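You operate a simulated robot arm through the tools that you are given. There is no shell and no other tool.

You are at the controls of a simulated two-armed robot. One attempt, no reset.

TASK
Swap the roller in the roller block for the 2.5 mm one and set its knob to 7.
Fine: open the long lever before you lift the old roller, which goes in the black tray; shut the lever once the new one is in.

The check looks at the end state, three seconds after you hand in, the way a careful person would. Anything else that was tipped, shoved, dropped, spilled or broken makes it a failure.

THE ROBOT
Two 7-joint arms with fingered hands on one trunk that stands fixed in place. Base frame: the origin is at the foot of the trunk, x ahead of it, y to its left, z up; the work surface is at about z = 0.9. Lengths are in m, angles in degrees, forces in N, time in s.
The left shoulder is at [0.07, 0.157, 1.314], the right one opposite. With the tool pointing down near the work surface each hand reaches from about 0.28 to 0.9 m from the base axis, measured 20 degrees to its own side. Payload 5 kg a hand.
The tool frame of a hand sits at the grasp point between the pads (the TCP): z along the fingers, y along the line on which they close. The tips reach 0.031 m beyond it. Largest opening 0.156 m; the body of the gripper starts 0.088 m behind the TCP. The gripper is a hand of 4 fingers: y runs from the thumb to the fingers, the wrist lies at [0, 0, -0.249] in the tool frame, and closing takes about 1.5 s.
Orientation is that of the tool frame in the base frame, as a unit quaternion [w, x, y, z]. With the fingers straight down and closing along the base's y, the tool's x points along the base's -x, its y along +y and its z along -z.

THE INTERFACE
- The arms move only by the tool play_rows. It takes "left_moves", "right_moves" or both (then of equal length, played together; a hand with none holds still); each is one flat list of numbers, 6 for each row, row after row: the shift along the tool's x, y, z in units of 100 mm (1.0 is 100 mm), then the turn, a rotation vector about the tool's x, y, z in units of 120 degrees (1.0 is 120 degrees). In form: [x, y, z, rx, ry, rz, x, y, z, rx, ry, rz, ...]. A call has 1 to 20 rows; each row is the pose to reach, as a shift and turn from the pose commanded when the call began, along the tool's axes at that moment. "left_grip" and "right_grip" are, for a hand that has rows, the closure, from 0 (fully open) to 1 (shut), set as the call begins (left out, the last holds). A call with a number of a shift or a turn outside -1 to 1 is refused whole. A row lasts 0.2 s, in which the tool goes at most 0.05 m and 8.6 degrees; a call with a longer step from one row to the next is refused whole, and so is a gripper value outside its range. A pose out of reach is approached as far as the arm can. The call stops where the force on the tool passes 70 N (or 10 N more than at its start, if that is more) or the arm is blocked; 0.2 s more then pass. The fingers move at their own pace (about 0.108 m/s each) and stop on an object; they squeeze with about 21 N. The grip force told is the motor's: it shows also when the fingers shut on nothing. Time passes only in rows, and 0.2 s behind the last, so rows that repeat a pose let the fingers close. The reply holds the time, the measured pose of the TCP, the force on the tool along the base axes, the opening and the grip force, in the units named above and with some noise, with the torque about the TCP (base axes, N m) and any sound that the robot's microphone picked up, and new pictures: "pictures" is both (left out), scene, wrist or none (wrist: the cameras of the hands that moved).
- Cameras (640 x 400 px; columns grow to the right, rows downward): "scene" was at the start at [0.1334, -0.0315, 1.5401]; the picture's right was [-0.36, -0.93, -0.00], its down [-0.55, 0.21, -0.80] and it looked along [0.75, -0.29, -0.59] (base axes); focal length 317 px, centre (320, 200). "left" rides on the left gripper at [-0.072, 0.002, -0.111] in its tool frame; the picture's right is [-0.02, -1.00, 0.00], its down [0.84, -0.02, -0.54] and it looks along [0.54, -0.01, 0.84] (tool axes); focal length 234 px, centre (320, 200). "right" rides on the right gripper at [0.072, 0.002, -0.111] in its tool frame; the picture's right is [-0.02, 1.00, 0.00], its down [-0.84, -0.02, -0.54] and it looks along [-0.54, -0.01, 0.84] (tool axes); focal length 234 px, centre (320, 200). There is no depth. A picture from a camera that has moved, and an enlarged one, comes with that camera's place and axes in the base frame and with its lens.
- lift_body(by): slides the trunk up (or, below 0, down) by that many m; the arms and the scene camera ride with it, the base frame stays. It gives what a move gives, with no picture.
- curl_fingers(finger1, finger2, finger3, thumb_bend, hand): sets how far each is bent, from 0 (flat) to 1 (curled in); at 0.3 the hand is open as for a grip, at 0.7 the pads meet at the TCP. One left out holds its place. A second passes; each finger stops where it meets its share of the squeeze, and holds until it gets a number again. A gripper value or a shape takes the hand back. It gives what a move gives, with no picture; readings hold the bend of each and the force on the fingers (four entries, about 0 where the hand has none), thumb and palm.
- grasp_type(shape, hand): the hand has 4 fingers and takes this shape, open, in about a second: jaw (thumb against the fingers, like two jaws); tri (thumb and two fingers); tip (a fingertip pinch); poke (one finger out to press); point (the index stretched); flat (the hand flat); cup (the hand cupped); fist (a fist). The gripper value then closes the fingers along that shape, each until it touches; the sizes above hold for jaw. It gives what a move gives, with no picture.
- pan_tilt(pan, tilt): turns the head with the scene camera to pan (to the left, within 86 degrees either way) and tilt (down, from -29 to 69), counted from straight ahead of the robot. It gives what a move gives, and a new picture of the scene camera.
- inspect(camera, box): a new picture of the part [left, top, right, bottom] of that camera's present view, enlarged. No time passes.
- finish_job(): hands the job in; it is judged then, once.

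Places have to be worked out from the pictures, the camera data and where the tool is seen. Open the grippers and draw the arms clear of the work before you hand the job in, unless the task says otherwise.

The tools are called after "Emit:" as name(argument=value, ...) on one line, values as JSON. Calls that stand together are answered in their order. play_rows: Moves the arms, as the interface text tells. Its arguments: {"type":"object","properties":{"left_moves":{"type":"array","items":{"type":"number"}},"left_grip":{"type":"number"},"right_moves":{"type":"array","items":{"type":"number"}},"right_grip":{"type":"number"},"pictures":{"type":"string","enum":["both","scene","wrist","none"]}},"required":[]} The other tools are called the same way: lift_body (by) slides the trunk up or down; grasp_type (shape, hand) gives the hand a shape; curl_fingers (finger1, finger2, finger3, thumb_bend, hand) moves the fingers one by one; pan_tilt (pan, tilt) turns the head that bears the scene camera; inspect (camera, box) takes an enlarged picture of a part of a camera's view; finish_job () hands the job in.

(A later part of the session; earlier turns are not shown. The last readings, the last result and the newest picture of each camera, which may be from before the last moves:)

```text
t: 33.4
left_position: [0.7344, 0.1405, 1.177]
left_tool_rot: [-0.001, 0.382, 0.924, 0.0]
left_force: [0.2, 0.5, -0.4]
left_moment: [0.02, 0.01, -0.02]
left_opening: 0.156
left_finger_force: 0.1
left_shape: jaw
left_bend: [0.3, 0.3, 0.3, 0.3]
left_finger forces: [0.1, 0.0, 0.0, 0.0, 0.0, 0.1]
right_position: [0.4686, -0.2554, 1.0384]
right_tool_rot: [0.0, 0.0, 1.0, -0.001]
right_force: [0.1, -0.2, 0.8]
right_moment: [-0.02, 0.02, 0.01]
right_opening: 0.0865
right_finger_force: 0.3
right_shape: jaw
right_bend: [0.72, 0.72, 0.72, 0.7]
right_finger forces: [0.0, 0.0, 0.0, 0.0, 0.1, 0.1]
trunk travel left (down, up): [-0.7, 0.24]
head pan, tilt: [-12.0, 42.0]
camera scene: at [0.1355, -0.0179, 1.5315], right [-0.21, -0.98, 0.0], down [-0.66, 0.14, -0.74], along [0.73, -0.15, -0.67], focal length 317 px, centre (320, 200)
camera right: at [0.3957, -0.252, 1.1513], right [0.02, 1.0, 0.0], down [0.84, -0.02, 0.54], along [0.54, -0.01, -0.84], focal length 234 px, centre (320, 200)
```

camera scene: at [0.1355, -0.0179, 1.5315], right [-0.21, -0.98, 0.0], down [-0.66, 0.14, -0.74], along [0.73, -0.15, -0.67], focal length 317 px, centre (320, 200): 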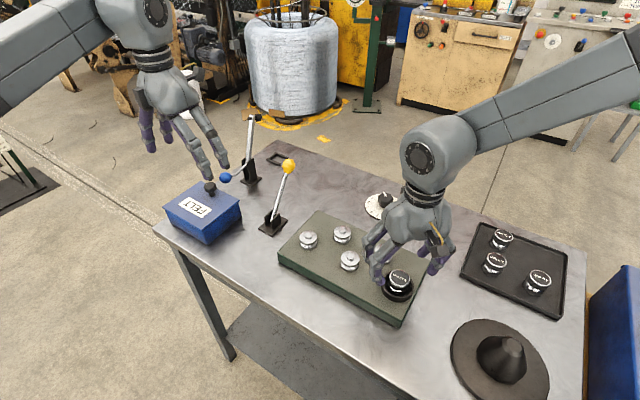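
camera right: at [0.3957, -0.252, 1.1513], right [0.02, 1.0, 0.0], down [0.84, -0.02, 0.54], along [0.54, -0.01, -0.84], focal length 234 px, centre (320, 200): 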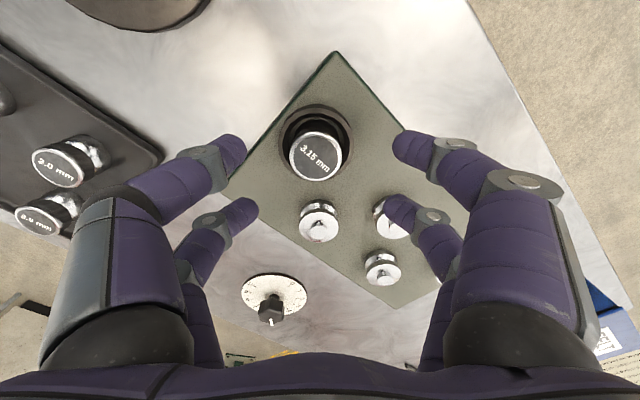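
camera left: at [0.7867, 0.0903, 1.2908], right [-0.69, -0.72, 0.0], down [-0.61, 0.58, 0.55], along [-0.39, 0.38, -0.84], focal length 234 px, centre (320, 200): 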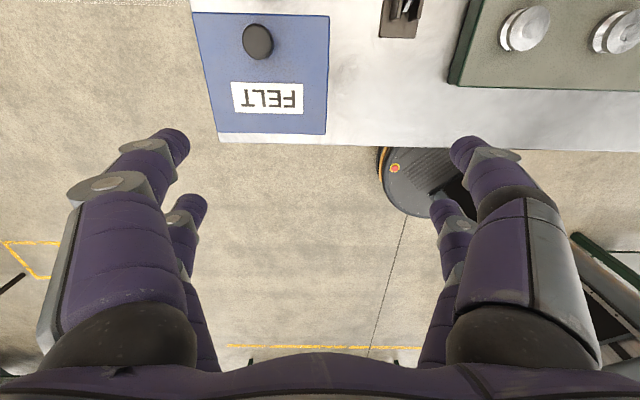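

The roller is centred between the fingers within 2–3 mm. I lower to gripping height.

Emit:
play_rows(right_moves=[0, -0.02, 0.3, 0, 0, 0, 0, -0.02, 0.5, 0, 0, 0, 0, -0.02, 0.574, 0, 0, 0], pictures="both")

Emit:
inspect(camera="scene", box=[350, 210, 460, 320])

```text
t: 34.2
left_position: [0.7321, 0.1407, 1.1796]
left_tool_rot: [0.0, 0.383, 0.924, 0.001]
left_force: [-0.4, -0.2, 0.9]
left_moment: [-0.04, -0.02, -0.02]
left_opening: 0.1559
left_finger_force: 0.0
left_shape: jaw
left_bend: [0.3, 0.3, 0.3, 0.3]
left_finger forces: [0.1, 0.0, 0.1, 0.0, 0.0, 0.0]
right_position: [0.466, -0.2567, 0.9819]
right_tool_rot: [0.001, 0.0, 1.0, 0.0]
right_force: [0.3, 0.2, -0.1]
right_moment: [0.01, 0.0, -0.01]
right_opening: 0.0867
right_finger_force: 0.1
right_shape: jaw
right_bend: [0.72, 0.72, 0.72, 0.7]
right_finger forces: [0.0, 0.0, 0.1, 0.1, 0.1, 0.1]
trunk travel left (down, up): [-0.7, 0.24]
head pan, tilt: [-12.0, 42.0]
camera scene: at [0.1326, -0.0166, 1.5318], right [-0.21, -0.98, 0.0], down [-0.65, 0.14, -0.74], along [0.73, -0.15, -0.67], focal length 317 px, centre (320, 200)
camera right: at [0.3938, -0.2532, 1.0945], right [0.02, 1.0, 0.0], down [0.84, -0.02, 0.55], along [0.55, -0.01, -0.84], focal length 234 px, centre (320, 200)
```

scene: 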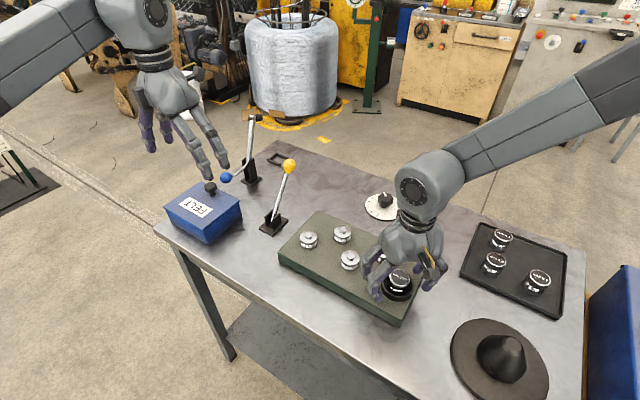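
right: 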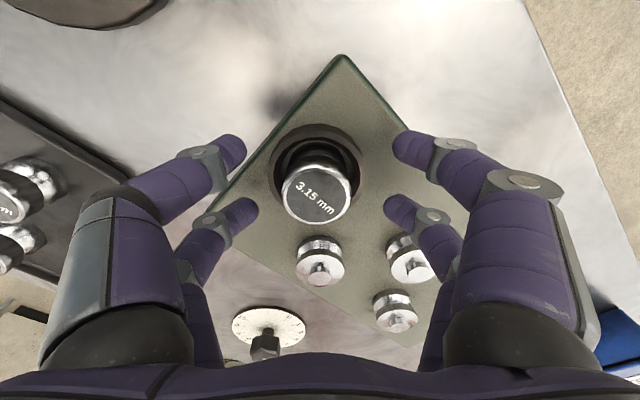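

```text
3.64 times, centred on (405, 265) of scene
camera zoom: at [0.1326, -0.0166, 1.5318], right [-0.21, -0.98, 0.0], down [-0.65, 0.14, -0.74], along [0.73, -0.15, -0.67], focal length 1152 px, centre (11, -36)
```

zoom: 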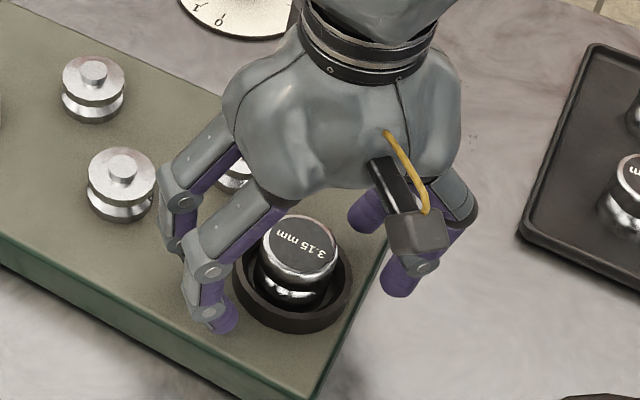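

All clear of the ring. I close the fingers on the roller.

Emit:
play_rows(right_moves=[0, 0, 0, 0, 0, 0, 0, 0, 0, 0, 0, 0, 0, 0, 0, 0, 0, 0, 0, 0, 0, 0, 0, 0, 0, 0, 0, 0, 0, 0], right_grip=1.0, pictures="both")

Emit:
inspect(camera="scene", box=[350, 210, 460, 320])

```text
t: 35.4
left_position: [0.7319, 0.1404, 1.1793]
left_tool_rot: [0.0, 0.383, 0.924, 0.0]
left_force: [0.0, 0.0, -0.2]
left_moment: [0.01, -0.02, 0.03]
left_opening: 0.156
left_finger_force: 0.2
left_shape: jaw
left_bend: [0.3, 0.3, 0.3, 0.3]
left_finger forces: [0.0, 0.1, 0.0, 0.0, 0.0, 0.0]
right_position: [0.4659, -0.2565, 0.9815]
right_tool_rot: [0.0, 0.0, 1.0, 0.0]
right_force: [-4.6, 0.6, -0.9]
right_moment: [-0.01, 0.12, 0.06]
right_opening: 0.04
right_finger_force: 20.9
right_shape: jaw
right_bend: [0.73, 0.73, 0.73, 0.7]
right_finger forces: [19.1, 19.5, 19.8, 0.1, 17.3, 0.0]
trunk travel left (down, up): [-0.7, 0.24]
head pan, tilt: [-12.0, 42.0]
camera scene: at [0.1329, -0.0171, 1.5317], right [-0.21, -0.98, 0.0], down [-0.65, 0.14, -0.74], along [0.73, -0.15, -0.67], focal length 317 px, centre (320, 200)
camera right: at [0.3936, -0.2537, 1.0942], right [0.02, 1.0, 0.0], down [0.84, -0.02, 0.54], along [0.54, -0.01, -0.84], focal length 234 px, centre (320, 200)
```

scene: 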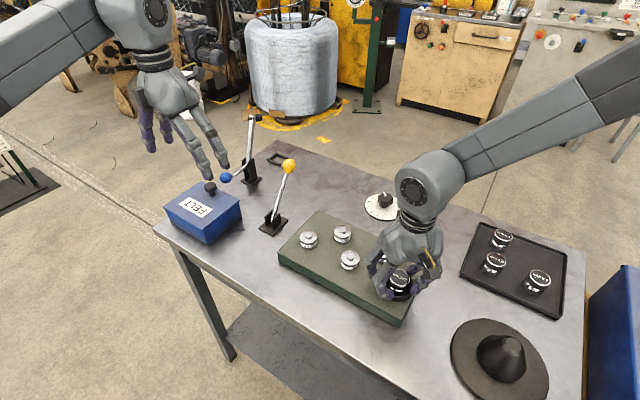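
right: 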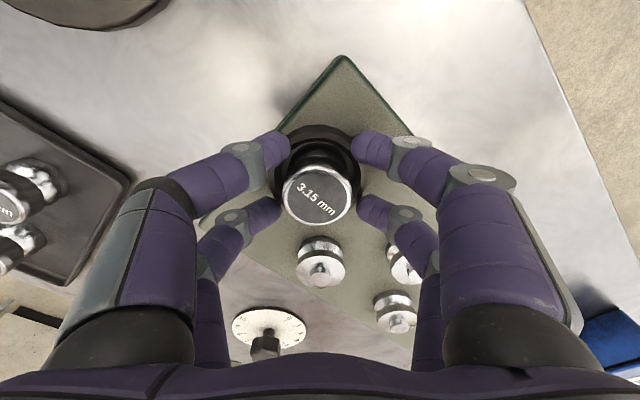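

```text
3.64 times, centred on (405, 265) of scene
camera zoom: at [0.1329, -0.0171, 1.5317], right [-0.21, -0.98, 0.0], down [-0.65, 0.14, -0.74], along [0.73, -0.15, -0.67], focal length 1152 px, centre (11, -36)
```

zoom: 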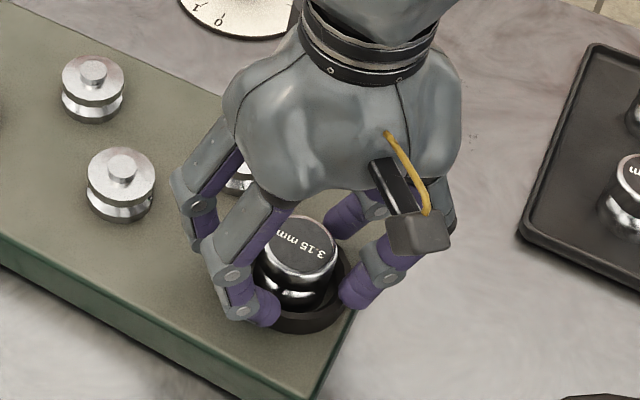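

A firm grip at 40 mm with all digits loaded. I lift slowly, watching for any resistance.

Emit:
play_rows(right_moves=[0, 0, -0.05, 0, 0, 0, 0, 0, -0.12, 0, 0, 0, 0, 0, -0.2, 0, 0, 0], pictures="both")

```text
t: 36.2
left_position: [0.7339, 0.1409, 1.1782]
left_tool_rot: [0.0, 0.383, 0.924, 0.001]
left_force: [-0.7, -0.1, 0.2]
left_moment: [-0.02, -0.01, 0.0]
left_opening: 0.1559
left_finger_force: 0.0
left_shape: jaw
left_bend: [0.3, 0.3, 0.3, 0.3]
left_finger forces: [0.0, 0.0, 0.0, 0.0, 0.0, 0.1]
right_position: [0.4662, -0.2568, 1.0024]
right_tool_rot: [0.001, 0.0, 1.0, 0.0]
right_force: [-1.2, -0.1, -4.1]
right_moment: [0.03, -0.03, 0.01]
right_opening: 0.0277
right_finger_force: 20.6
right_shape: jaw
right_bend: [0.77, 0.76, 0.76, 0.74]
right_finger forces: [8.1, 12.3, 14.1, 0.0, 9.2, 0.0]
trunk travel left (down, up): [-0.7, 0.24]
head pan, tilt: [-12.0, 42.0]
camera scene: at [0.1337, -0.0173, 1.5317], right [-0.21, -0.98, 0.0], down [-0.65, 0.14, -0.74], along [0.73, -0.15, -0.67], focal length 317 px, centre (320, 200)
camera right: at [0.3943, -0.2542, 1.1147], right [0.02, 1.0, 0.0], down [0.84, -0.02, 0.54], along [0.54, -0.01, -0.84], focal length 234 px, centre (320, 200)
```

scene: 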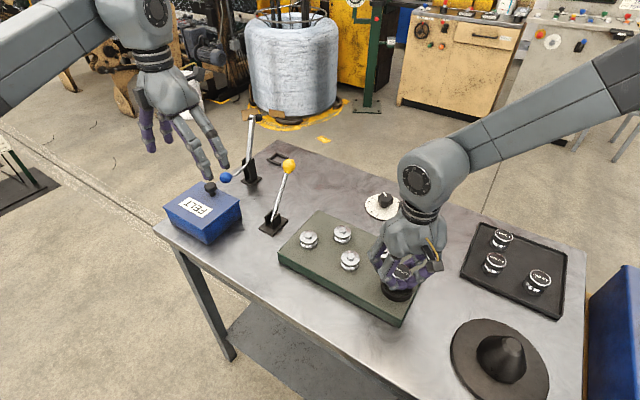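
right: 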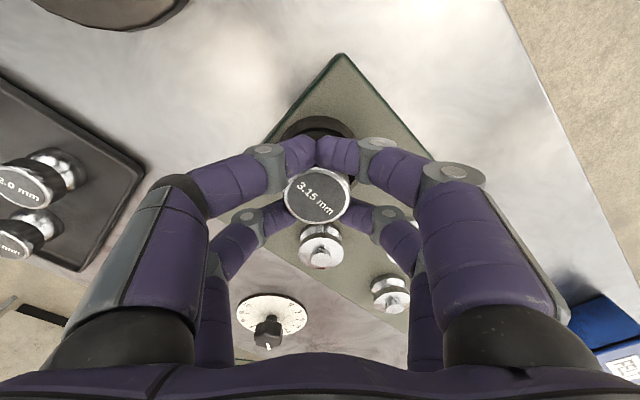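

The roller rose with the hand, but the fingers closed further (28 mm), perhaps into its groove. I'll check closely how it sits.

Emit:
inspect(camera="right", box=[230, 100, 410, 270])

Emit:
inspect(camera="scene", box=[360, 220, 450, 310])

```text
2.35 times, centred on (320, 185) of right
camera zoom: at [0.3943, -0.2542, 1.1147], right [0.02, 1.0, 0.0], down [0.84, -0.02, 0.54], along [0.54, -0.01, -0.84], focal length 551 px, centre (320, 235)
```

zoom: 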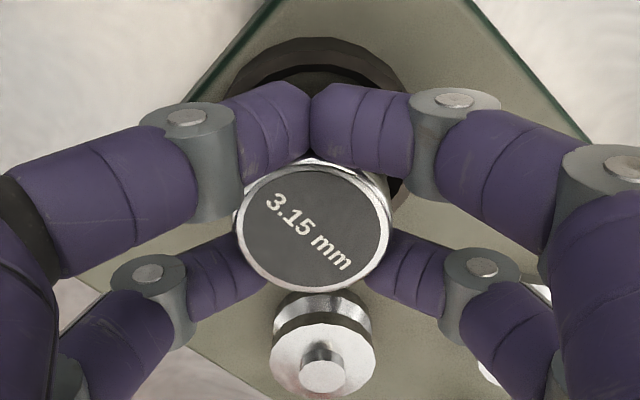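

```text
4.44 times, centred on (405, 265) of scene
camera zoom: at [0.1337, -0.0173, 1.5317], right [-0.21, -0.98, 0.0], down [-0.65, 0.14, -0.74], along [0.73, -0.15, -0.67], focal length 1407 px, centre (-58, -89)
```

zoom: 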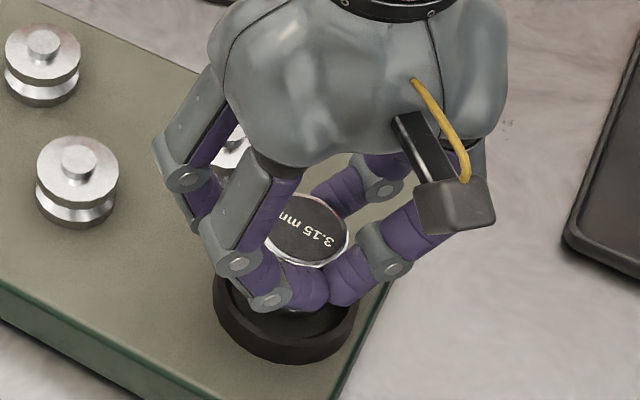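

Triangulation puts the roller top now at z ≈ 0.998, so it rose fully with the hand, with the fingers settled under the top flange. I continue lifting well clear.

Emit:
play_rows(right_moves=[0, 0, -0.15, 0, 0, 0, 0, 0, -0.35, 0, 0, 0, 0, 0, -0.6, 0, 0, 0, 0, 0, -0.85, 0, 0, 0, 0, 0, -1.0, 0, 0, 0], pictures="both")

Emit:
inspect(camera="scene", box=[360, 180, 460, 310])

Emit:
inspect(camera="right", box=[230, 60, 410, 270])

```text
t: 37.4
left_position: [0.7341, 0.1399, 1.1789]
left_tool_rot: [0.001, 0.382, 0.924, 0.0]
left_force: [-1.1, -0.6, 0.6]
left_moment: [0.05, -0.02, 0.0]
left_opening: 0.1559
left_finger_force: 0.0
left_shape: jaw
left_bend: [0.3, 0.3, 0.3, 0.3]
left_finger forces: [0.1, 0.0, 0.0, 0.1, 0.0, 0.0]
right_position: [0.4668, -0.2559, 1.1019]
right_tool_rot: [0.001, 0.0, 1.0, 0.0]
right_force: [0.3, -0.1, -3.2]
right_moment: [0.0, 0.01, 0.0]
right_opening: 0.0272
right_finger_force: 20.6
right_shape: jaw
right_bend: [0.77, 0.76, 0.76, 0.74]
right_finger forces: [8.1, 12.0, 13.9, 0.0, 9.1, 0.0]
trunk travel left (down, up): [-0.7, 0.24]
head pan, tilt: [-12.0, 42.0]
camera scene: at [0.1335, -0.0172, 1.5317], right [-0.21, -0.98, 0.0], down [-0.65, 0.14, -0.74], along [0.73, -0.15, -0.67], focal length 317 px, centre (320, 200)
camera right: at [0.3941, -0.254, 1.2149], right [0.02, 1.0, 0.0], down [0.84, -0.02, 0.54], along [0.54, -0.01, -0.84], focal length 234 px, centre (320, 200)
```

scene: 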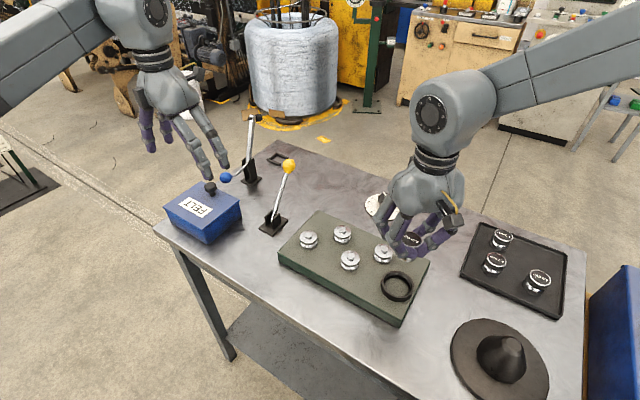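
right: 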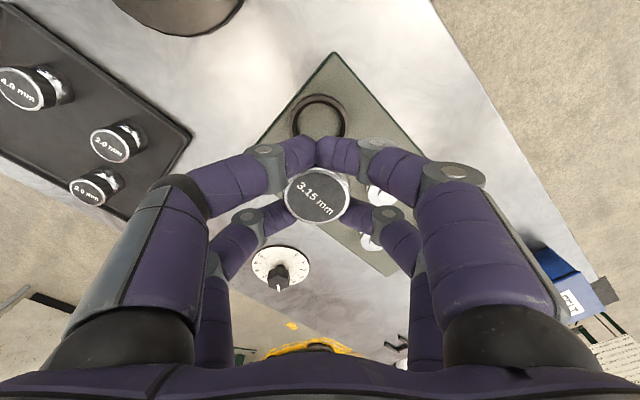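

```text
3.08 times, centred on (410, 245) of scene
camera zoom: at [0.1335, -0.0172, 1.5317], right [-0.21, -0.98, 0.0], down [-0.65, 0.14, -0.74], along [0.73, -0.15, -0.67], focal length 974 px, centre (43, 62)
```

zoom: 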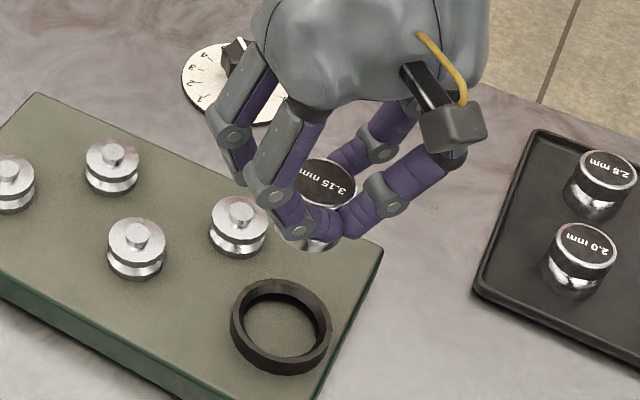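

```text
1.90 times, centred on (320, 165) of right
camera zoom: at [0.3941, -0.254, 1.2149], right [0.02, 1.0, 0.0], down [0.84, -0.02, 0.54], along [0.54, -0.01, -0.84], focal length 446 px, centre (320, 267)
```

zoom: 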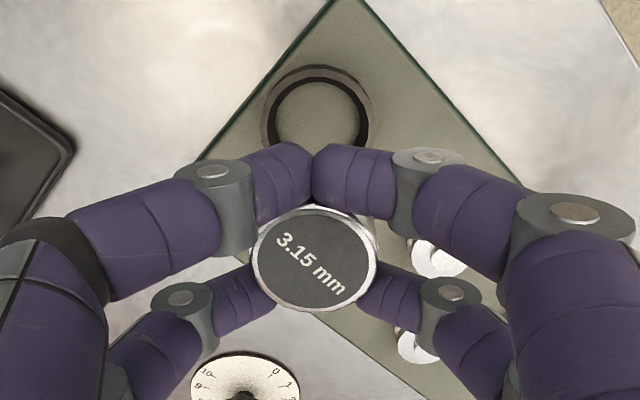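

The socket is now empty, a plain cup with a flat floor. I carry the old roller towards the tray, keeping height.

Emit:
play_rows(right_moves=[0, -0.4, -0.1, 0, 0, 0, -0.05, -0.8, -0.2, 0, 0, 0, -0.05, -1.0, -0.2, 0, 0, 0], pictures="none")

Emit:
play_rows(right_moves=[-0.05, -0.4, 0, 0, 0, 0, -0.1, -0.8, 0, 0, 0, 0, -0.1, -1.0, 0, 0, 0, 0], pictures="none")

Emit:
play_rows(right_moves=[-0.05, -0.4, 0, 0, 0, 0, -0.1, -0.8, 0, 0, 0, 0, -0.1, -1.0, 0, 0, 0, 0], pictures="both")

Emit:
inspect(camera="right", box=[190, 0, 450, 180])

Emit:
inspect(camera="scene", box=[440, 200, 590, 330])

```text
t: 38.2
left_position: [0.7345, 0.1402, 1.1785]
left_tool_rot: [0.0, 0.383, 0.924, 0.0]
left_force: [-0.2, 0.4, 0.4]
left_moment: [0.01, 0.03, 0.01]
left_opening: 0.1559
left_finger_force: 0.0
left_shape: jaw
left_bend: [0.3, 0.3, 0.3, 0.3]
left_finger forces: [0.0, 0.1, 0.0, 0.0, 0.0, 0.0]
right_position: [0.472, -0.3571, 1.1211]
right_tool_rot: [-0.001, 0.0, 1.0, 0.0]
right_force: [0.8, -0.3, -4.4]
right_moment: [-0.02, 0.01, -0.04]
right_opening: 0.0274
right_finger_force: 20.9
right_shape: jaw
right_bend: [0.77, 0.76, 0.76, 0.74]
right_finger forces: [8.1, 12.1, 13.7, 0.0, 9.2, 0.0]
trunk travel left (down, up): [-0.7, 0.24]
head pan, tilt: [-12.0, 42.0]
```

```text
t: 39.0
left_position: [0.7316, 0.1409, 1.1783]
left_tool_rot: [-0.001, 0.383, 0.924, 0.0]
left_force: [-0.5, -0.3, 0.1]
left_moment: [-0.02, 0.01, 0.03]
left_opening: 0.156
left_finger_force: 0.0
left_shape: jaw
left_bend: [0.3, 0.3, 0.3, 0.3]
left_finger forces: [0.1, 0.1, 0.0, 0.1, 0.0, 0.0]
right_position: [0.4816, -0.457, 1.122]
right_tool_rot: [0.0, -0.001, 1.0, 0.0]
right_force: [-0.7, 0.5, -3.8]
right_moment: [0.01, 0.01, -0.02]
right_opening: 0.0273
right_finger_force: 20.6
right_shape: jaw
right_bend: [0.77, 0.76, 0.76, 0.74]
right_finger forces: [8.1, 11.8, 13.5, 0.0, 9.2, 0.0]
trunk travel left (down, up): [-0.7, 0.24]
head pan, tilt: [-12.0, 42.0]
```

```text
t: 39.8
left_position: [0.7342, 0.1405, 1.1779]
left_tool_rot: [0.0, 0.382, 0.924, 0.0]
left_force: [0.2, -0.5, -0.3]
left_moment: [0.02, -0.02, 0.0]
left_opening: 0.1558
left_finger_force: 0.2
left_shape: jaw
left_bend: [0.3, 0.3, 0.3, 0.3]
left_finger forces: [0.0, 0.0, 0.0, 0.0, 0.1, 0.0]
right_position: [0.4902, -0.5575, 1.122]
right_tool_rot: [0.0, 0.0, 1.0, 0.0]
right_force: [1.2, 0.2, -3.9]
right_moment: [-0.01, 0.02, 0.01]
right_opening: 0.0275
right_finger_force: 21.0
right_shape: jaw
right_bend: [0.77, 0.76, 0.76, 0.74]
right_finger forces: [8.1, 11.8, 13.5, 0.0, 9.2, 0.1]
trunk travel left (down, up): [-0.7, 0.24]
head pan, tilt: [-12.0, 42.0]
camera scene: at [0.1339, -0.0174, 1.5317], right [-0.21, -0.98, 0.0], down [-0.65, 0.14, -0.74], along [0.73, -0.15, -0.67], focal length 317 px, centre (320, 200)
camera right: at [0.4187, -0.5544, 1.2352], right [0.02, 1.0, 0.0], down [0.84, -0.02, 0.54], along [0.54, -0.01, -0.84], focal length 234 px, centre (320, 200)
```

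scene: 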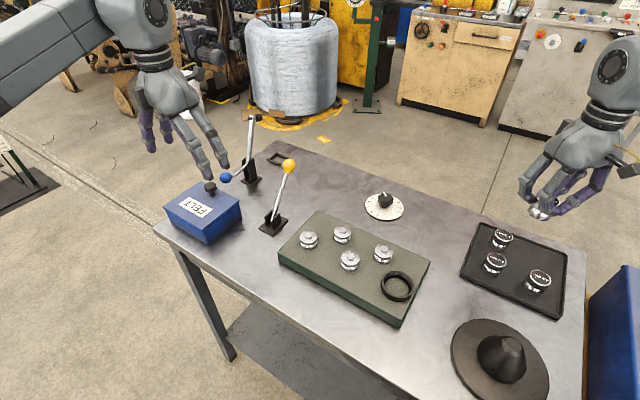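
right: 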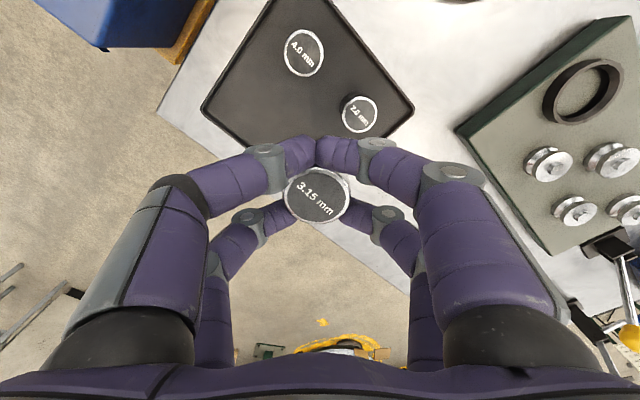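

```text
2.22 times, centred on (320, 90) of right
camera zoom: at [0.4187, -0.5544, 1.2352], right [0.02, 1.0, 0.0], down [0.84, -0.02, 0.54], along [0.54, -0.01, -0.84], focal length 520 px, centre (320, 444)
```

zoom: 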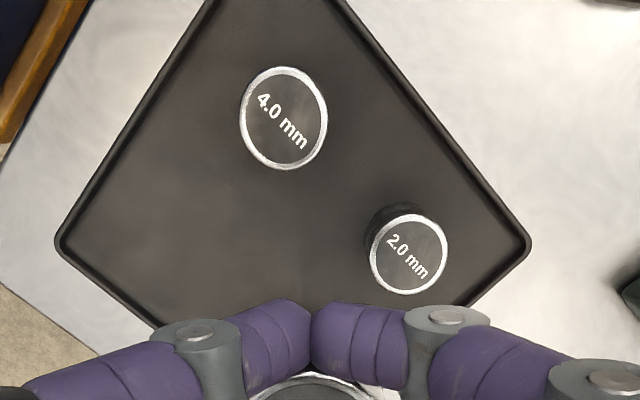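

```text
3.08 times, centred on (515, 265) of scene
camera zoom: at [0.1339, -0.0174, 1.5317], right [-0.21, -0.98, 0.0], down [-0.65, 0.14, -0.74], along [0.73, -0.15, -0.67], focal length 974 px, centre (-280, 0)
```

zoom: 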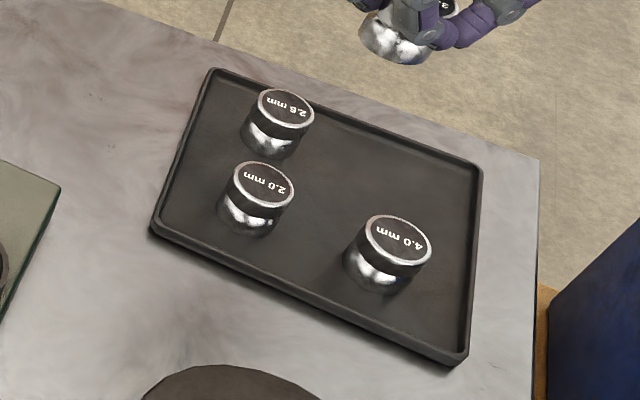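

Combining both views, the tray rollers form a 2×2 grid (4.0 at [0.423, -0.573], 2.0 at [0.487, -0.508], 2.5 at [0.550, -0.571], tops at z≈0.94), so the free spot is about [0.4856, -0.636]. I move above it and start down.

Emit:
play_rows(right_moves=[0.03, -0.4, 0, 0, 0, 0, 0.056, -0.774, 0, 0, 0, 0, 0.056, -0.774, 0.3, 0, 0, 0, 0.056, -0.774, 0.6, 0, 0, 0], pictures="both")

Emit:
inspect(camera="right", box=[190, 40, 450, 220])

Emit:
inspect(camera="scene", box=[440, 180, 600, 330])

```text
t: 40.8
left_position: [0.7336, 0.1396, 1.178]
left_tool_rot: [-0.001, 0.383, 0.924, 0.0]
left_force: [0.3, -0.6, -0.1]
left_moment: [0.03, 0.02, 0.02]
left_opening: 0.1558
left_finger_force: 0.0
left_shape: jaw
left_bend: [0.3, 0.3, 0.3, 0.3]
left_finger forces: [0.0, 0.0, 0.0, 0.0, 0.1, 0.0]
right_position: [0.4859, -0.6376, 1.0604]
right_tool_rot: [-0.001, 0.0, 1.0, 0.0]
right_force: [0.5, -0.5, -4.3]
right_moment: [0.04, 0.04, 0.0]
right_opening: 0.0272
right_finger_force: 20.8
right_shape: jaw
right_bend: [0.77, 0.76, 0.76, 0.74]
right_finger forces: [8.1, 11.9, 13.6, 0.0, 9.3, 0.0]
trunk travel left (down, up): [-0.7, 0.24]
head pan, tilt: [-12.0, 42.0]
camera scene: at [0.1347, -0.0194, 1.5316], right [-0.21, -0.98, 0.0], down [-0.66, 0.14, -0.74], along [0.73, -0.15, -0.67], focal length 317 px, centre (320, 200)
camera right: at [0.4142, -0.6341, 1.1742], right [0.02, 1.0, 0.0], down [0.84, -0.02, 0.54], along [0.54, -0.01, -0.84], focal length 234 px, centre (320, 200)
```

scene: 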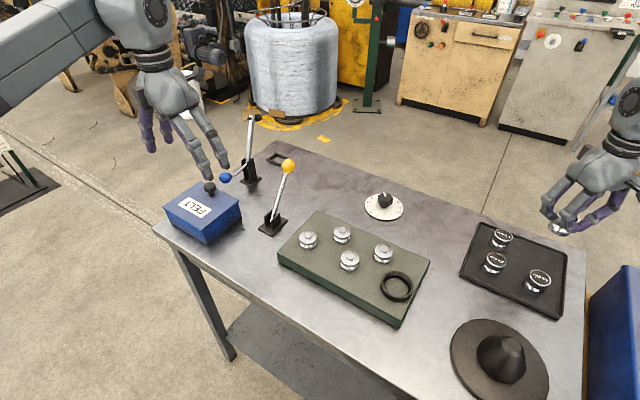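
right: 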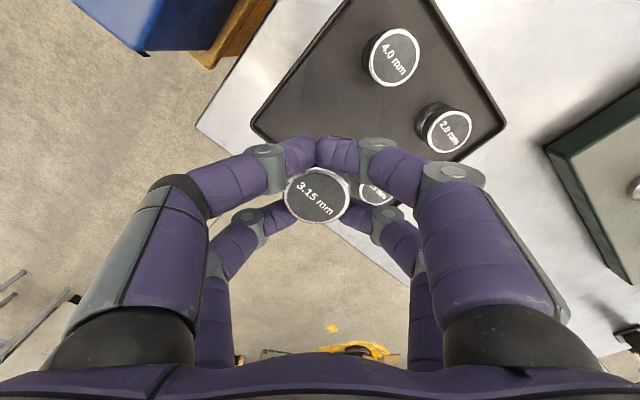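

```text
2.22 times, centred on (320, 130) of right
camera zoom: at [0.4142, -0.6341, 1.1742], right [0.02, 1.0, 0.0], down [0.84, -0.02, 0.54], along [0.54, -0.01, -0.84], focal length 520 px, centre (320, 356)
```

zoom: 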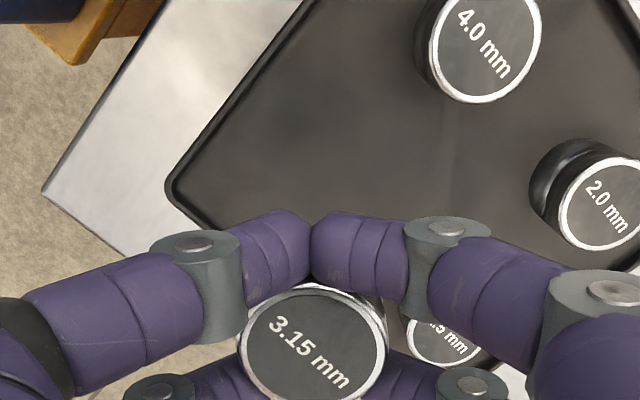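

```text
2.67 times, centred on (520, 255) of scene
camera zoom: at [0.1347, -0.0194, 1.5316], right [-0.21, -0.98, 0.0], down [-0.66, 0.14, -0.74], along [0.73, -0.15, -0.67], focal length 844 px, centre (-213, 53)
```

zoom: 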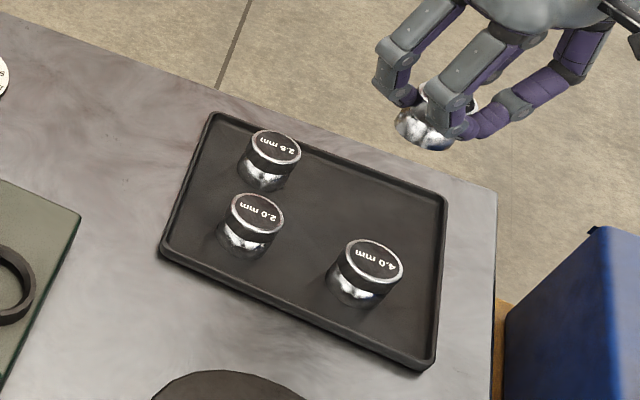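

The corner and neighbours agree with my estimate. I go down to just above the tray floor, watching the force.

Emit:
play_rows(right_moves=[0, 0, 0.35, 0, 0, 0, 0, 0, 0.65, 0, 0, 0, 0, 0, 0.85, 0, 0, 0, 0, 0, 0.95, 0, 0, 0], pictures="both")

Emit:
inspect(camera="scene", box=[440, 180, 600, 330])

```text
t: 41.8
left_position: [0.7332, 0.1399, 1.1776]
left_tool_rot: [-0.001, 0.382, 0.924, 0.0]
left_force: [0.6, 0.3, 0.6]
left_moment: [-0.01, 0.02, -0.02]
left_opening: 0.1563
left_finger_force: 0.0
left_shape: jaw
left_bend: [0.3, 0.3, 0.3, 0.3]
left_finger forces: [0.1, 0.0, 0.1, 0.0, 0.1, 0.0]
right_position: [0.4866, -0.6344, 0.9673]
right_tool_rot: [0.001, 0.0, 1.0, 0.0]
right_force: [0.2, -0.7, -3.5]
right_moment: [0.02, 0.03, 0.04]
right_opening: 0.0272
right_finger_force: 21.0
right_shape: jaw
right_bend: [0.77, 0.76, 0.76, 0.74]
right_finger forces: [8.0, 11.6, 13.7, 0.0, 9.2, 0.0]
trunk travel left (down, up): [-0.7, 0.24]
head pan, tilt: [-12.0, 42.0]
camera scene: at [0.1345, -0.0181, 1.5316], right [-0.21, -0.98, 0.0], down [-0.66, 0.14, -0.74], along [0.73, -0.15, -0.67], focal length 317 px, centre (320, 200)
camera right: at [0.4146, -0.6322, 1.0793], right [0.02, 1.0, 0.0], down [0.84, -0.02, 0.54], along [0.54, -0.01, -0.84], focal length 234 px, centre (320, 200)
```

scene: 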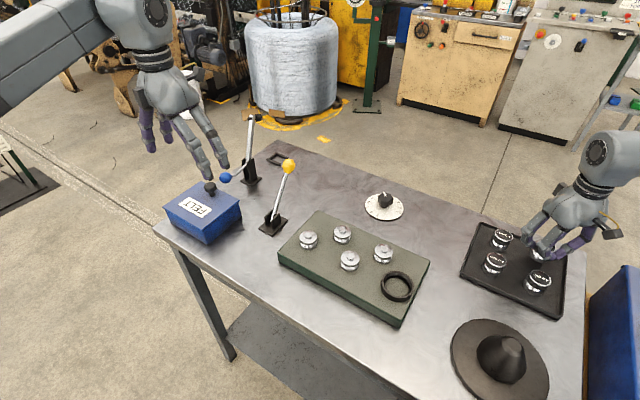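
right: 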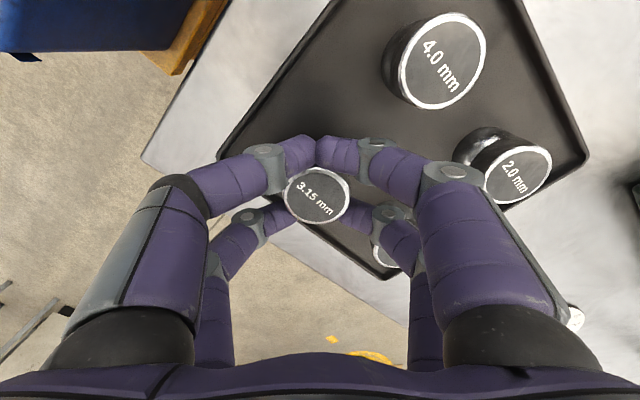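

```text
2.67 times, centred on (520, 255) of scene
camera zoom: at [0.1345, -0.0181, 1.5316], right [-0.21, -0.98, 0.0], down [-0.66, 0.14, -0.74], along [0.73, -0.15, -0.67], focal length 844 px, centre (-213, 53)
```

zoom: 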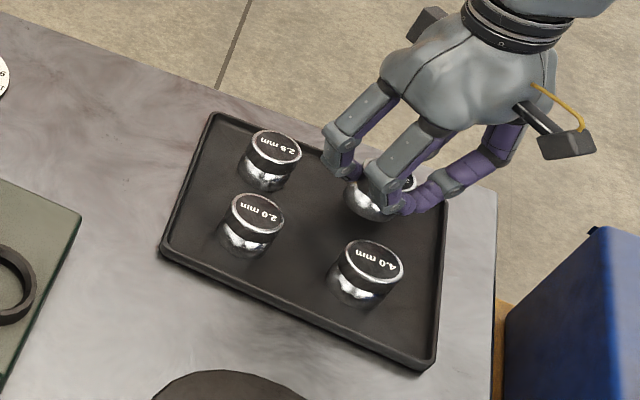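

It hovers over the free corner, clear of its neighbours. I lower the last bit in small steps.

Emit:
play_rows(right_moves=[0, 0, 0.06, 0, 0, 0, 0, 0, 0.11, 0, 0, 0, 0, 0, 0.15, 0, 0, 0, 0, 0, 0.18, 0, 0, 0], pictures="none")

```text
t: 42.8
left_position: [0.7321, 0.1413, 1.1797]
left_tool_rot: [0.001, 0.383, 0.924, 0.0]
left_force: [-0.1, 0.4, 0.6]
left_moment: [0.01, 0.01, 0.01]
left_opening: 0.1559
left_finger_force: 0.0
left_shape: jaw
left_bend: [0.3, 0.3, 0.3, 0.3]
left_finger forces: [0.1, 0.0, 0.1, 0.0, 0.1, 0.1]
right_position: [0.4867, -0.6336, 0.9533]
right_tool_rot: [0.001, 0.0, 1.0, 0.0]
right_force: [-0.8, -1.1, 14.2]
right_moment: [-0.16, -0.09, -0.01]
right_opening: 0.0274
right_finger_force: 20.8
right_shape: jaw
right_bend: [0.77, 0.76, 0.76, 0.74]
right_finger forces: [10.0, 12.7, 16.4, 0.0, 10.8, 0.1]
trunk travel left (down, up): [-0.7, 0.24]
head pan, tilt: [-12.0, 42.0]
```

Contact: the roller stands on the tray floor at TCP z ≈ 0.953. I ease up 4 mm to unload, then open the fingers a limited amount.

Emit:
play_rows(right_moves=[0, 0, -0.04, 0, 0, 0, 0, 0, -0.04, 0, 0, 0], pictures="none")

Emit:
play_rows(right_moves=[0, 0, 0, 0, 0, 0, 0, 0, 0, 0, 0, 0, 0, 0, 0, 0, 0, 0, 0, 0, 0, 0, 0, 0, 0, 0, 0, 0, 0, 0], right_grip=0.53, pictures="both")

Emit:
inspect(camera="right", box=[230, 90, 450, 270])

Emit:
inspect(camera="scene", box=[440, 180, 600, 330])

```text
t: 43.4
left_position: [0.7319, 0.1412, 1.1783]
left_tool_rot: [0.0, 0.383, 0.924, 0.0]
left_force: [0.2, 0.5, 0.5]
left_moment: [-0.01, -0.02, 0.01]
left_opening: 0.156
left_finger_force: 0.1
left_shape: jaw
left_bend: [0.3, 0.3, 0.3, 0.3]
left_finger forces: [0.0, 0.0, 0.0, 0.0, 0.0, 0.0]
right_position: [0.4864, -0.6335, 0.9533]
right_tool_rot: [0.0, 0.0, 1.0, 0.0]
right_force: [2.3, -1.0, 4.5]
right_moment: [-0.11, -0.12, 0.02]
right_opening: 0.0275
right_finger_force: 21.0
right_shape: jaw
right_bend: [0.77, 0.76, 0.76, 0.74]
right_finger forces: [9.1, 12.7, 17.1, 0.0, 9.8, 0.0]
trunk travel left (down, up): [-0.7, 0.24]
head pan, tilt: [-12.0, 42.0]
```

```text
t: 44.6
left_position: [0.7335, 0.1407, 1.1785]
left_tool_rot: [0.0, 0.382, 0.924, 0.0]
left_force: [0.1, -0.3, 0.1]
left_moment: [-0.03, 0.01, 0.0]
left_opening: 0.1559
left_finger_force: 0.1
left_shape: jaw
left_bend: [0.3, 0.3, 0.3, 0.3]
left_finger forces: [0.0, 0.0, 0.1, 0.0, 0.1, 0.0]
right_position: [0.486, -0.635, 0.9531]
right_tool_rot: [0.0, 0.0, 1.0, 0.0]
right_force: [0.3, 0.7, 0.4]
right_moment: [-0.04, 0.02, 0.04]
right_opening: 0.0724
right_finger_force: 0.1
right_shape: jaw
right_bend: [0.73, 0.73, 0.73, 0.7]
right_finger forces: [0.0, 0.0, 0.0, 0.0, 0.0, 0.1]
trunk travel left (down, up): [-0.7, 0.24]
head pan, tilt: [-12.0, 42.0]
camera scene: at [0.1336, -0.0175, 1.5317], right [-0.21, -0.98, 0.0], down [-0.65, 0.14, -0.74], along [0.73, -0.15, -0.67], focal length 317 px, centre (320, 200)
camera right: at [0.4138, -0.6314, 1.0655], right [0.02, 1.0, 0.0], down [0.84, -0.02, 0.54], along [0.54, -0.01, -0.84], focal length 234 px, centre (320, 200)
```

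scene: 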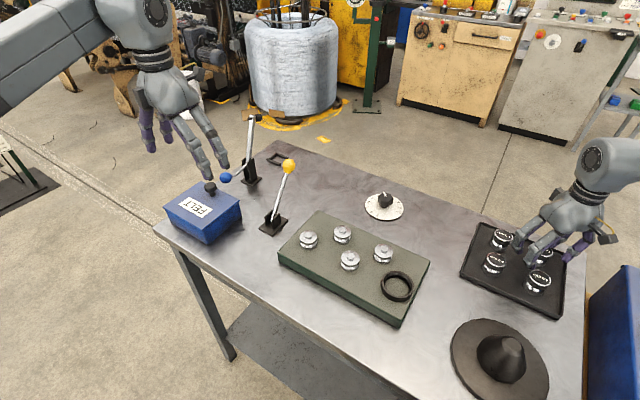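
right: 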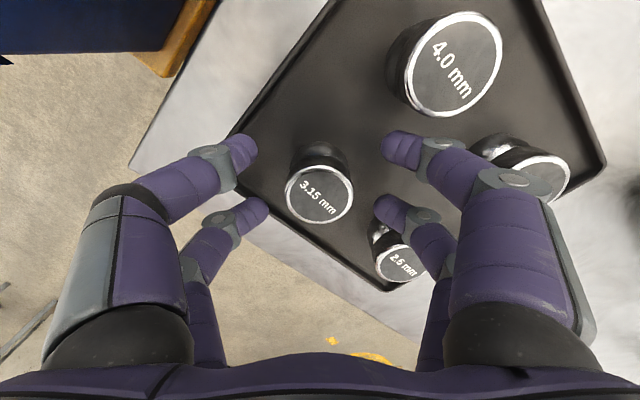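

```text
2.22 times, centred on (340, 180) of right
camera zoom: at [0.4138, -0.6314, 1.0655], right [0.02, 1.0, 0.0], down [0.84, -0.02, 0.54], along [0.54, -0.01, -0.84], focal length 520 px, centre (276, 244)
```

zoom: 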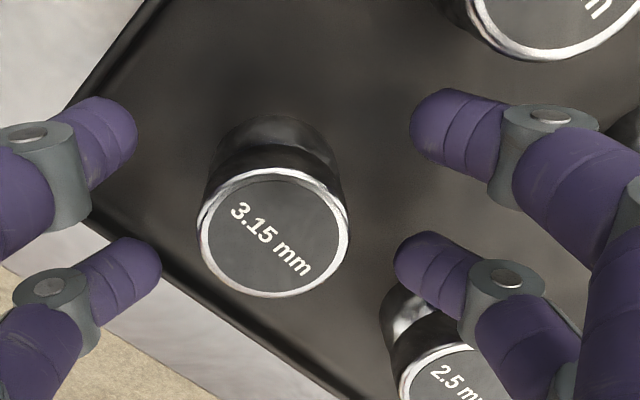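

```text
2.67 times, centred on (520, 255) of scene
camera zoom: at [0.1336, -0.0175, 1.5317], right [-0.21, -0.98, 0.0], down [-0.65, 0.14, -0.74], along [0.73, -0.15, -0.67], focal length 844 px, centre (-213, 53)
```

zoom: 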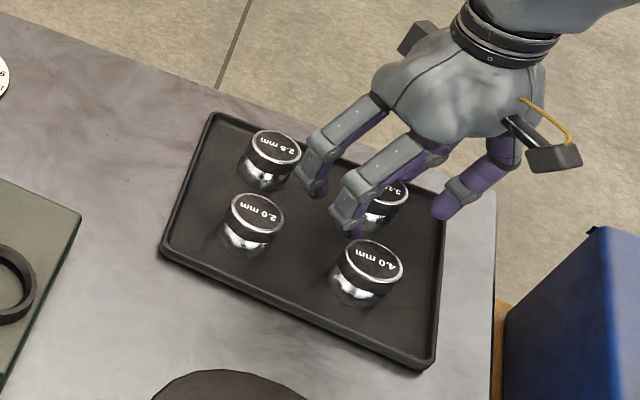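

The 3.15 roller stands upright in the tray, untouched by neighbours. I raise the hand straight up.

Emit:
play_rows(right_moves=[0, 0, -0.3, 0, 0, 0, 0, 0, -0.7, 0, 0, 0, 0, 0, -1.0, 0, 0, 0], pictures="none")

Emit:
play_rows(right_moves=[-0.3, 0.3, 0, 0, 0, 0, -0.643, 0.64, 0, 0, 0, 0], right_grip=0.4, pictures="both")

Emit:
inspect(camera="right", box=[200, 60, 440, 260])

Emit:
inspect(camera="scene", box=[440, 180, 600, 330])

```text
t: 45.4
left_position: [0.7325, 0.1415, 1.178]
left_tool_rot: [0.0, 0.383, 0.924, 0.001]
left_force: [-0.9, -0.2, 0.6]
left_moment: [-0.01, -0.01, -0.01]
left_opening: 0.156
left_finger_force: 0.1
left_shape: jaw
left_bend: [0.3, 0.3, 0.3, 0.3]
left_finger forces: [0.0, 0.0, 0.0, 0.0, 0.0, 0.0]
right_position: [0.486, -0.6334, 1.0529]
right_tool_rot: [0.001, 0.001, 1.0, 0.0]
right_force: [-0.8, -0.7, 0.2]
right_moment: [-0.02, -0.01, -0.01]
right_opening: 0.0726
right_finger_force: 0.0
right_shape: jaw
right_bend: [0.73, 0.73, 0.73, 0.7]
right_finger forces: [0.1, 0.0, 0.0, 0.0, 0.0, 0.0]
trunk travel left (down, up): [-0.7, 0.24]
head pan, tilt: [-12.0, 42.0]
```

```text
t: 46.0
left_position: [0.7356, 0.142, 1.1761]
left_tool_rot: [-0.001, 0.383, 0.924, -0.001]
left_force: [0.5, -0.1, -0.1]
left_moment: [-0.03, 0.01, -0.01]
left_opening: 0.1556
left_finger_force: 0.2
left_shape: jaw
left_bend: [0.3, 0.3, 0.3, 0.3]
left_finger forces: [0.0, 0.0, 0.1, 0.0, 0.2, 0.1]
right_position: [0.5532, -0.5694, 1.0519]
right_tool_rot: [-0.001, 0.001, 1.0, -0.001]
right_force: [0.7, 0.3, 0.0]
right_moment: [-0.02, 0.05, 0.0]
right_opening: 0.0932
right_finger_force: 0.0
right_shape: jaw
right_bend: [0.32, 0.32, 0.32, 0.7]
right_finger forces: [0.0, 0.0, 0.0, 0.0, 0.0, 0.1]
trunk travel left (down, up): [-0.7, 0.24]
head pan, tilt: [-12.0, 42.0]
camera scene: at [0.1364, -0.0153, 1.5314], right [-0.21, -0.98, 0.0], down [-0.66, 0.14, -0.74], along [0.73, -0.16, -0.67], focal length 317 px, centre (320, 200)
camera right: at [0.4805, -0.5658, 1.1649], right [0.02, 1.0, 0.0], down [0.84, -0.02, 0.54], along [0.54, -0.01, -0.84], focal length 234 px, centre (320, 200)
```

scene: 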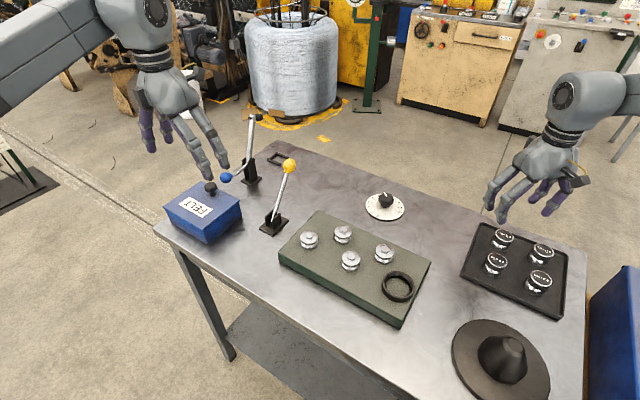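
right: 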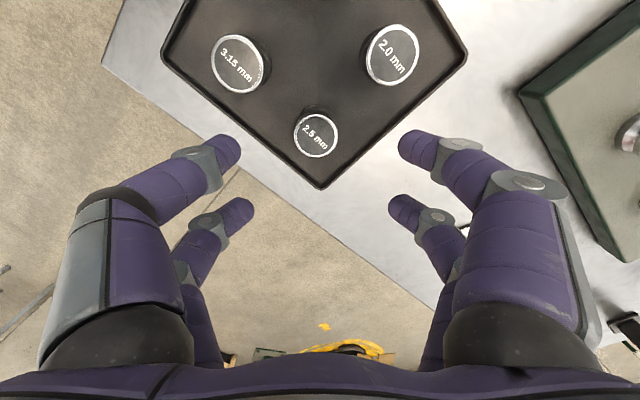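

```text
2.00 times, centred on (320, 160) of right
camera zoom: at [0.4805, -0.5658, 1.1649], right [0.02, 1.0, 0.0], down [0.84, -0.02, 0.54], along [0.54, -0.01, -0.84], focal length 468 px, centre (320, 280)
```

zoom: 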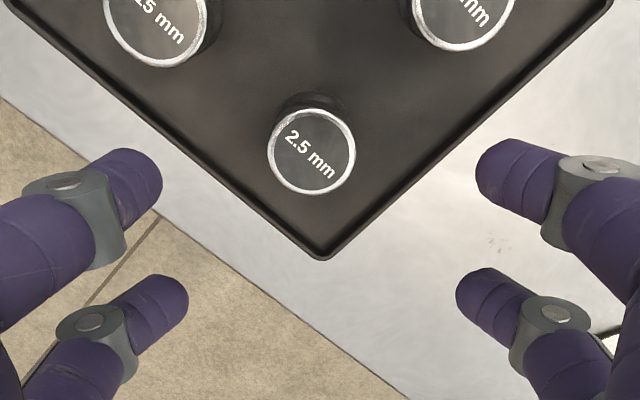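

```text
2.67 times, centred on (520, 255) of scene
camera zoom: at [0.1364, -0.0153, 1.5314], right [-0.21, -0.98, 0.0], down [-0.66, 0.14, -0.74], along [0.73, -0.16, -0.67], focal length 844 px, centre (-213, 53)
```

zoom: 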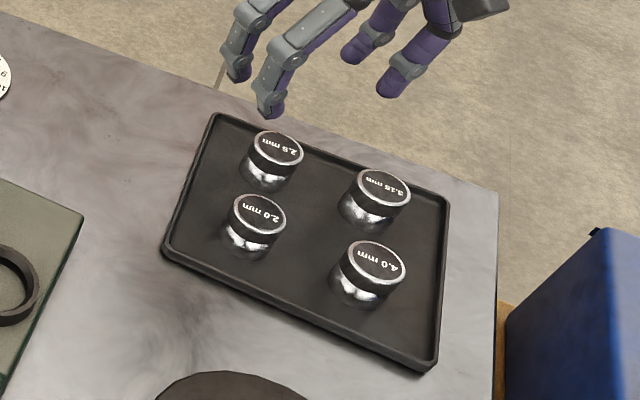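

The old 3.15 roller stands in the tray with the others, and the 2.5 mm roller is straight below the hand at about [0.549, -0.5716]. I narrow the opening and go down over it.

Emit:
play_rows(right_moves=[0, 0, 0, 0, 0, 0, 0, -0.007, 0.3, 0, 0, 0, 0, -0.007, 0.55, 0, 0, 0], right_grip=0.53, pictures="both")

Emit:
inspect(camera="right", box=[220, 80, 420, 260])

```text
t: 46.8
left_position: [0.7344, 0.1386, 1.1773]
left_tool_rot: [-0.001, 0.382, 0.924, 0.0]
left_force: [0.2, 0.2, 0.1]
left_moment: [0.05, 0.0, 0.03]
left_opening: 0.1559
left_finger_force: 0.0
left_shape: jaw
left_bend: [0.3, 0.3, 0.3, 0.3]
left_finger forces: [0.1, 0.0, 0.1, 0.0, 0.0, 0.0]
right_position: [0.5502, -0.5725, 0.9972]
right_tool_rot: [0.0, 0.0, 1.0, 0.001]
right_force: [0.6, 0.3, 0.6]
right_moment: [0.01, 0.01, 0.03]
right_opening: 0.0739
right_finger_force: 0.0
right_shape: jaw
right_bend: [0.73, 0.73, 0.73, 0.7]
right_finger forces: [0.1, 0.0, 0.1, 0.0, 0.0, 0.1]
trunk travel left (down, up): [-0.7, 0.24]
head pan, tilt: [-12.0, 42.0]
camera scene: at [0.1338, -0.0186, 1.5317], right [-0.21, -0.98, 0.0], down [-0.65, 0.14, -0.74], along [0.73, -0.15, -0.67], focal length 317 px, centre (320, 200)
camera right: at [0.4782, -0.5683, 1.1096], right [0.02, 1.0, 0.0], down [0.84, -0.02, 0.54], along [0.54, -0.01, -0.84], focal length 234 px, centre (320, 200)
```

scene: 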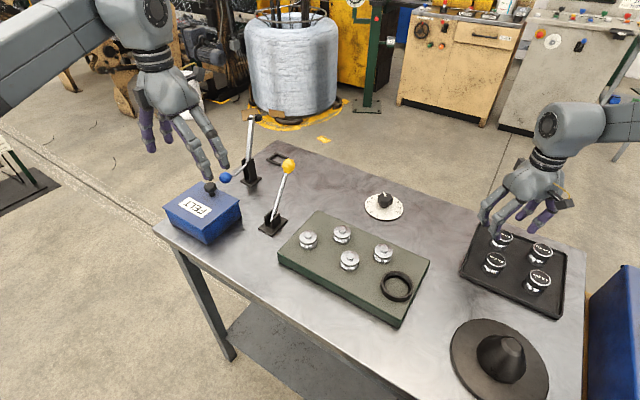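
right: 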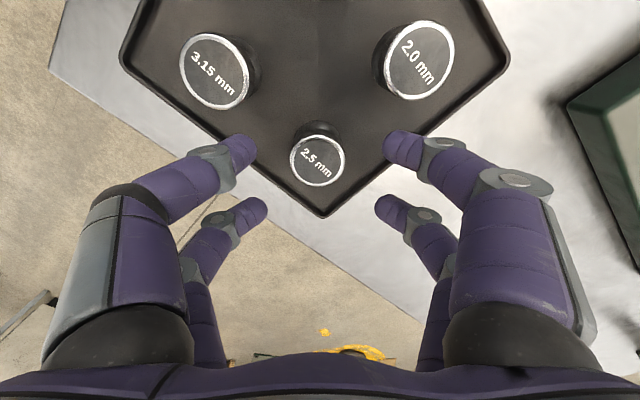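

```text
2.22 times, centred on (320, 170) of right
camera zoom: at [0.4782, -0.5683, 1.1096], right [0.02, 1.0, 0.0], down [0.84, -0.02, 0.54], along [0.54, -0.01, -0.84], focal length 520 px, centre (320, 267)
```

zoom: 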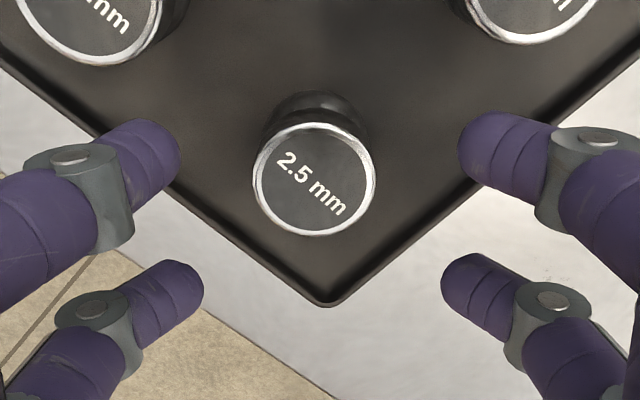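

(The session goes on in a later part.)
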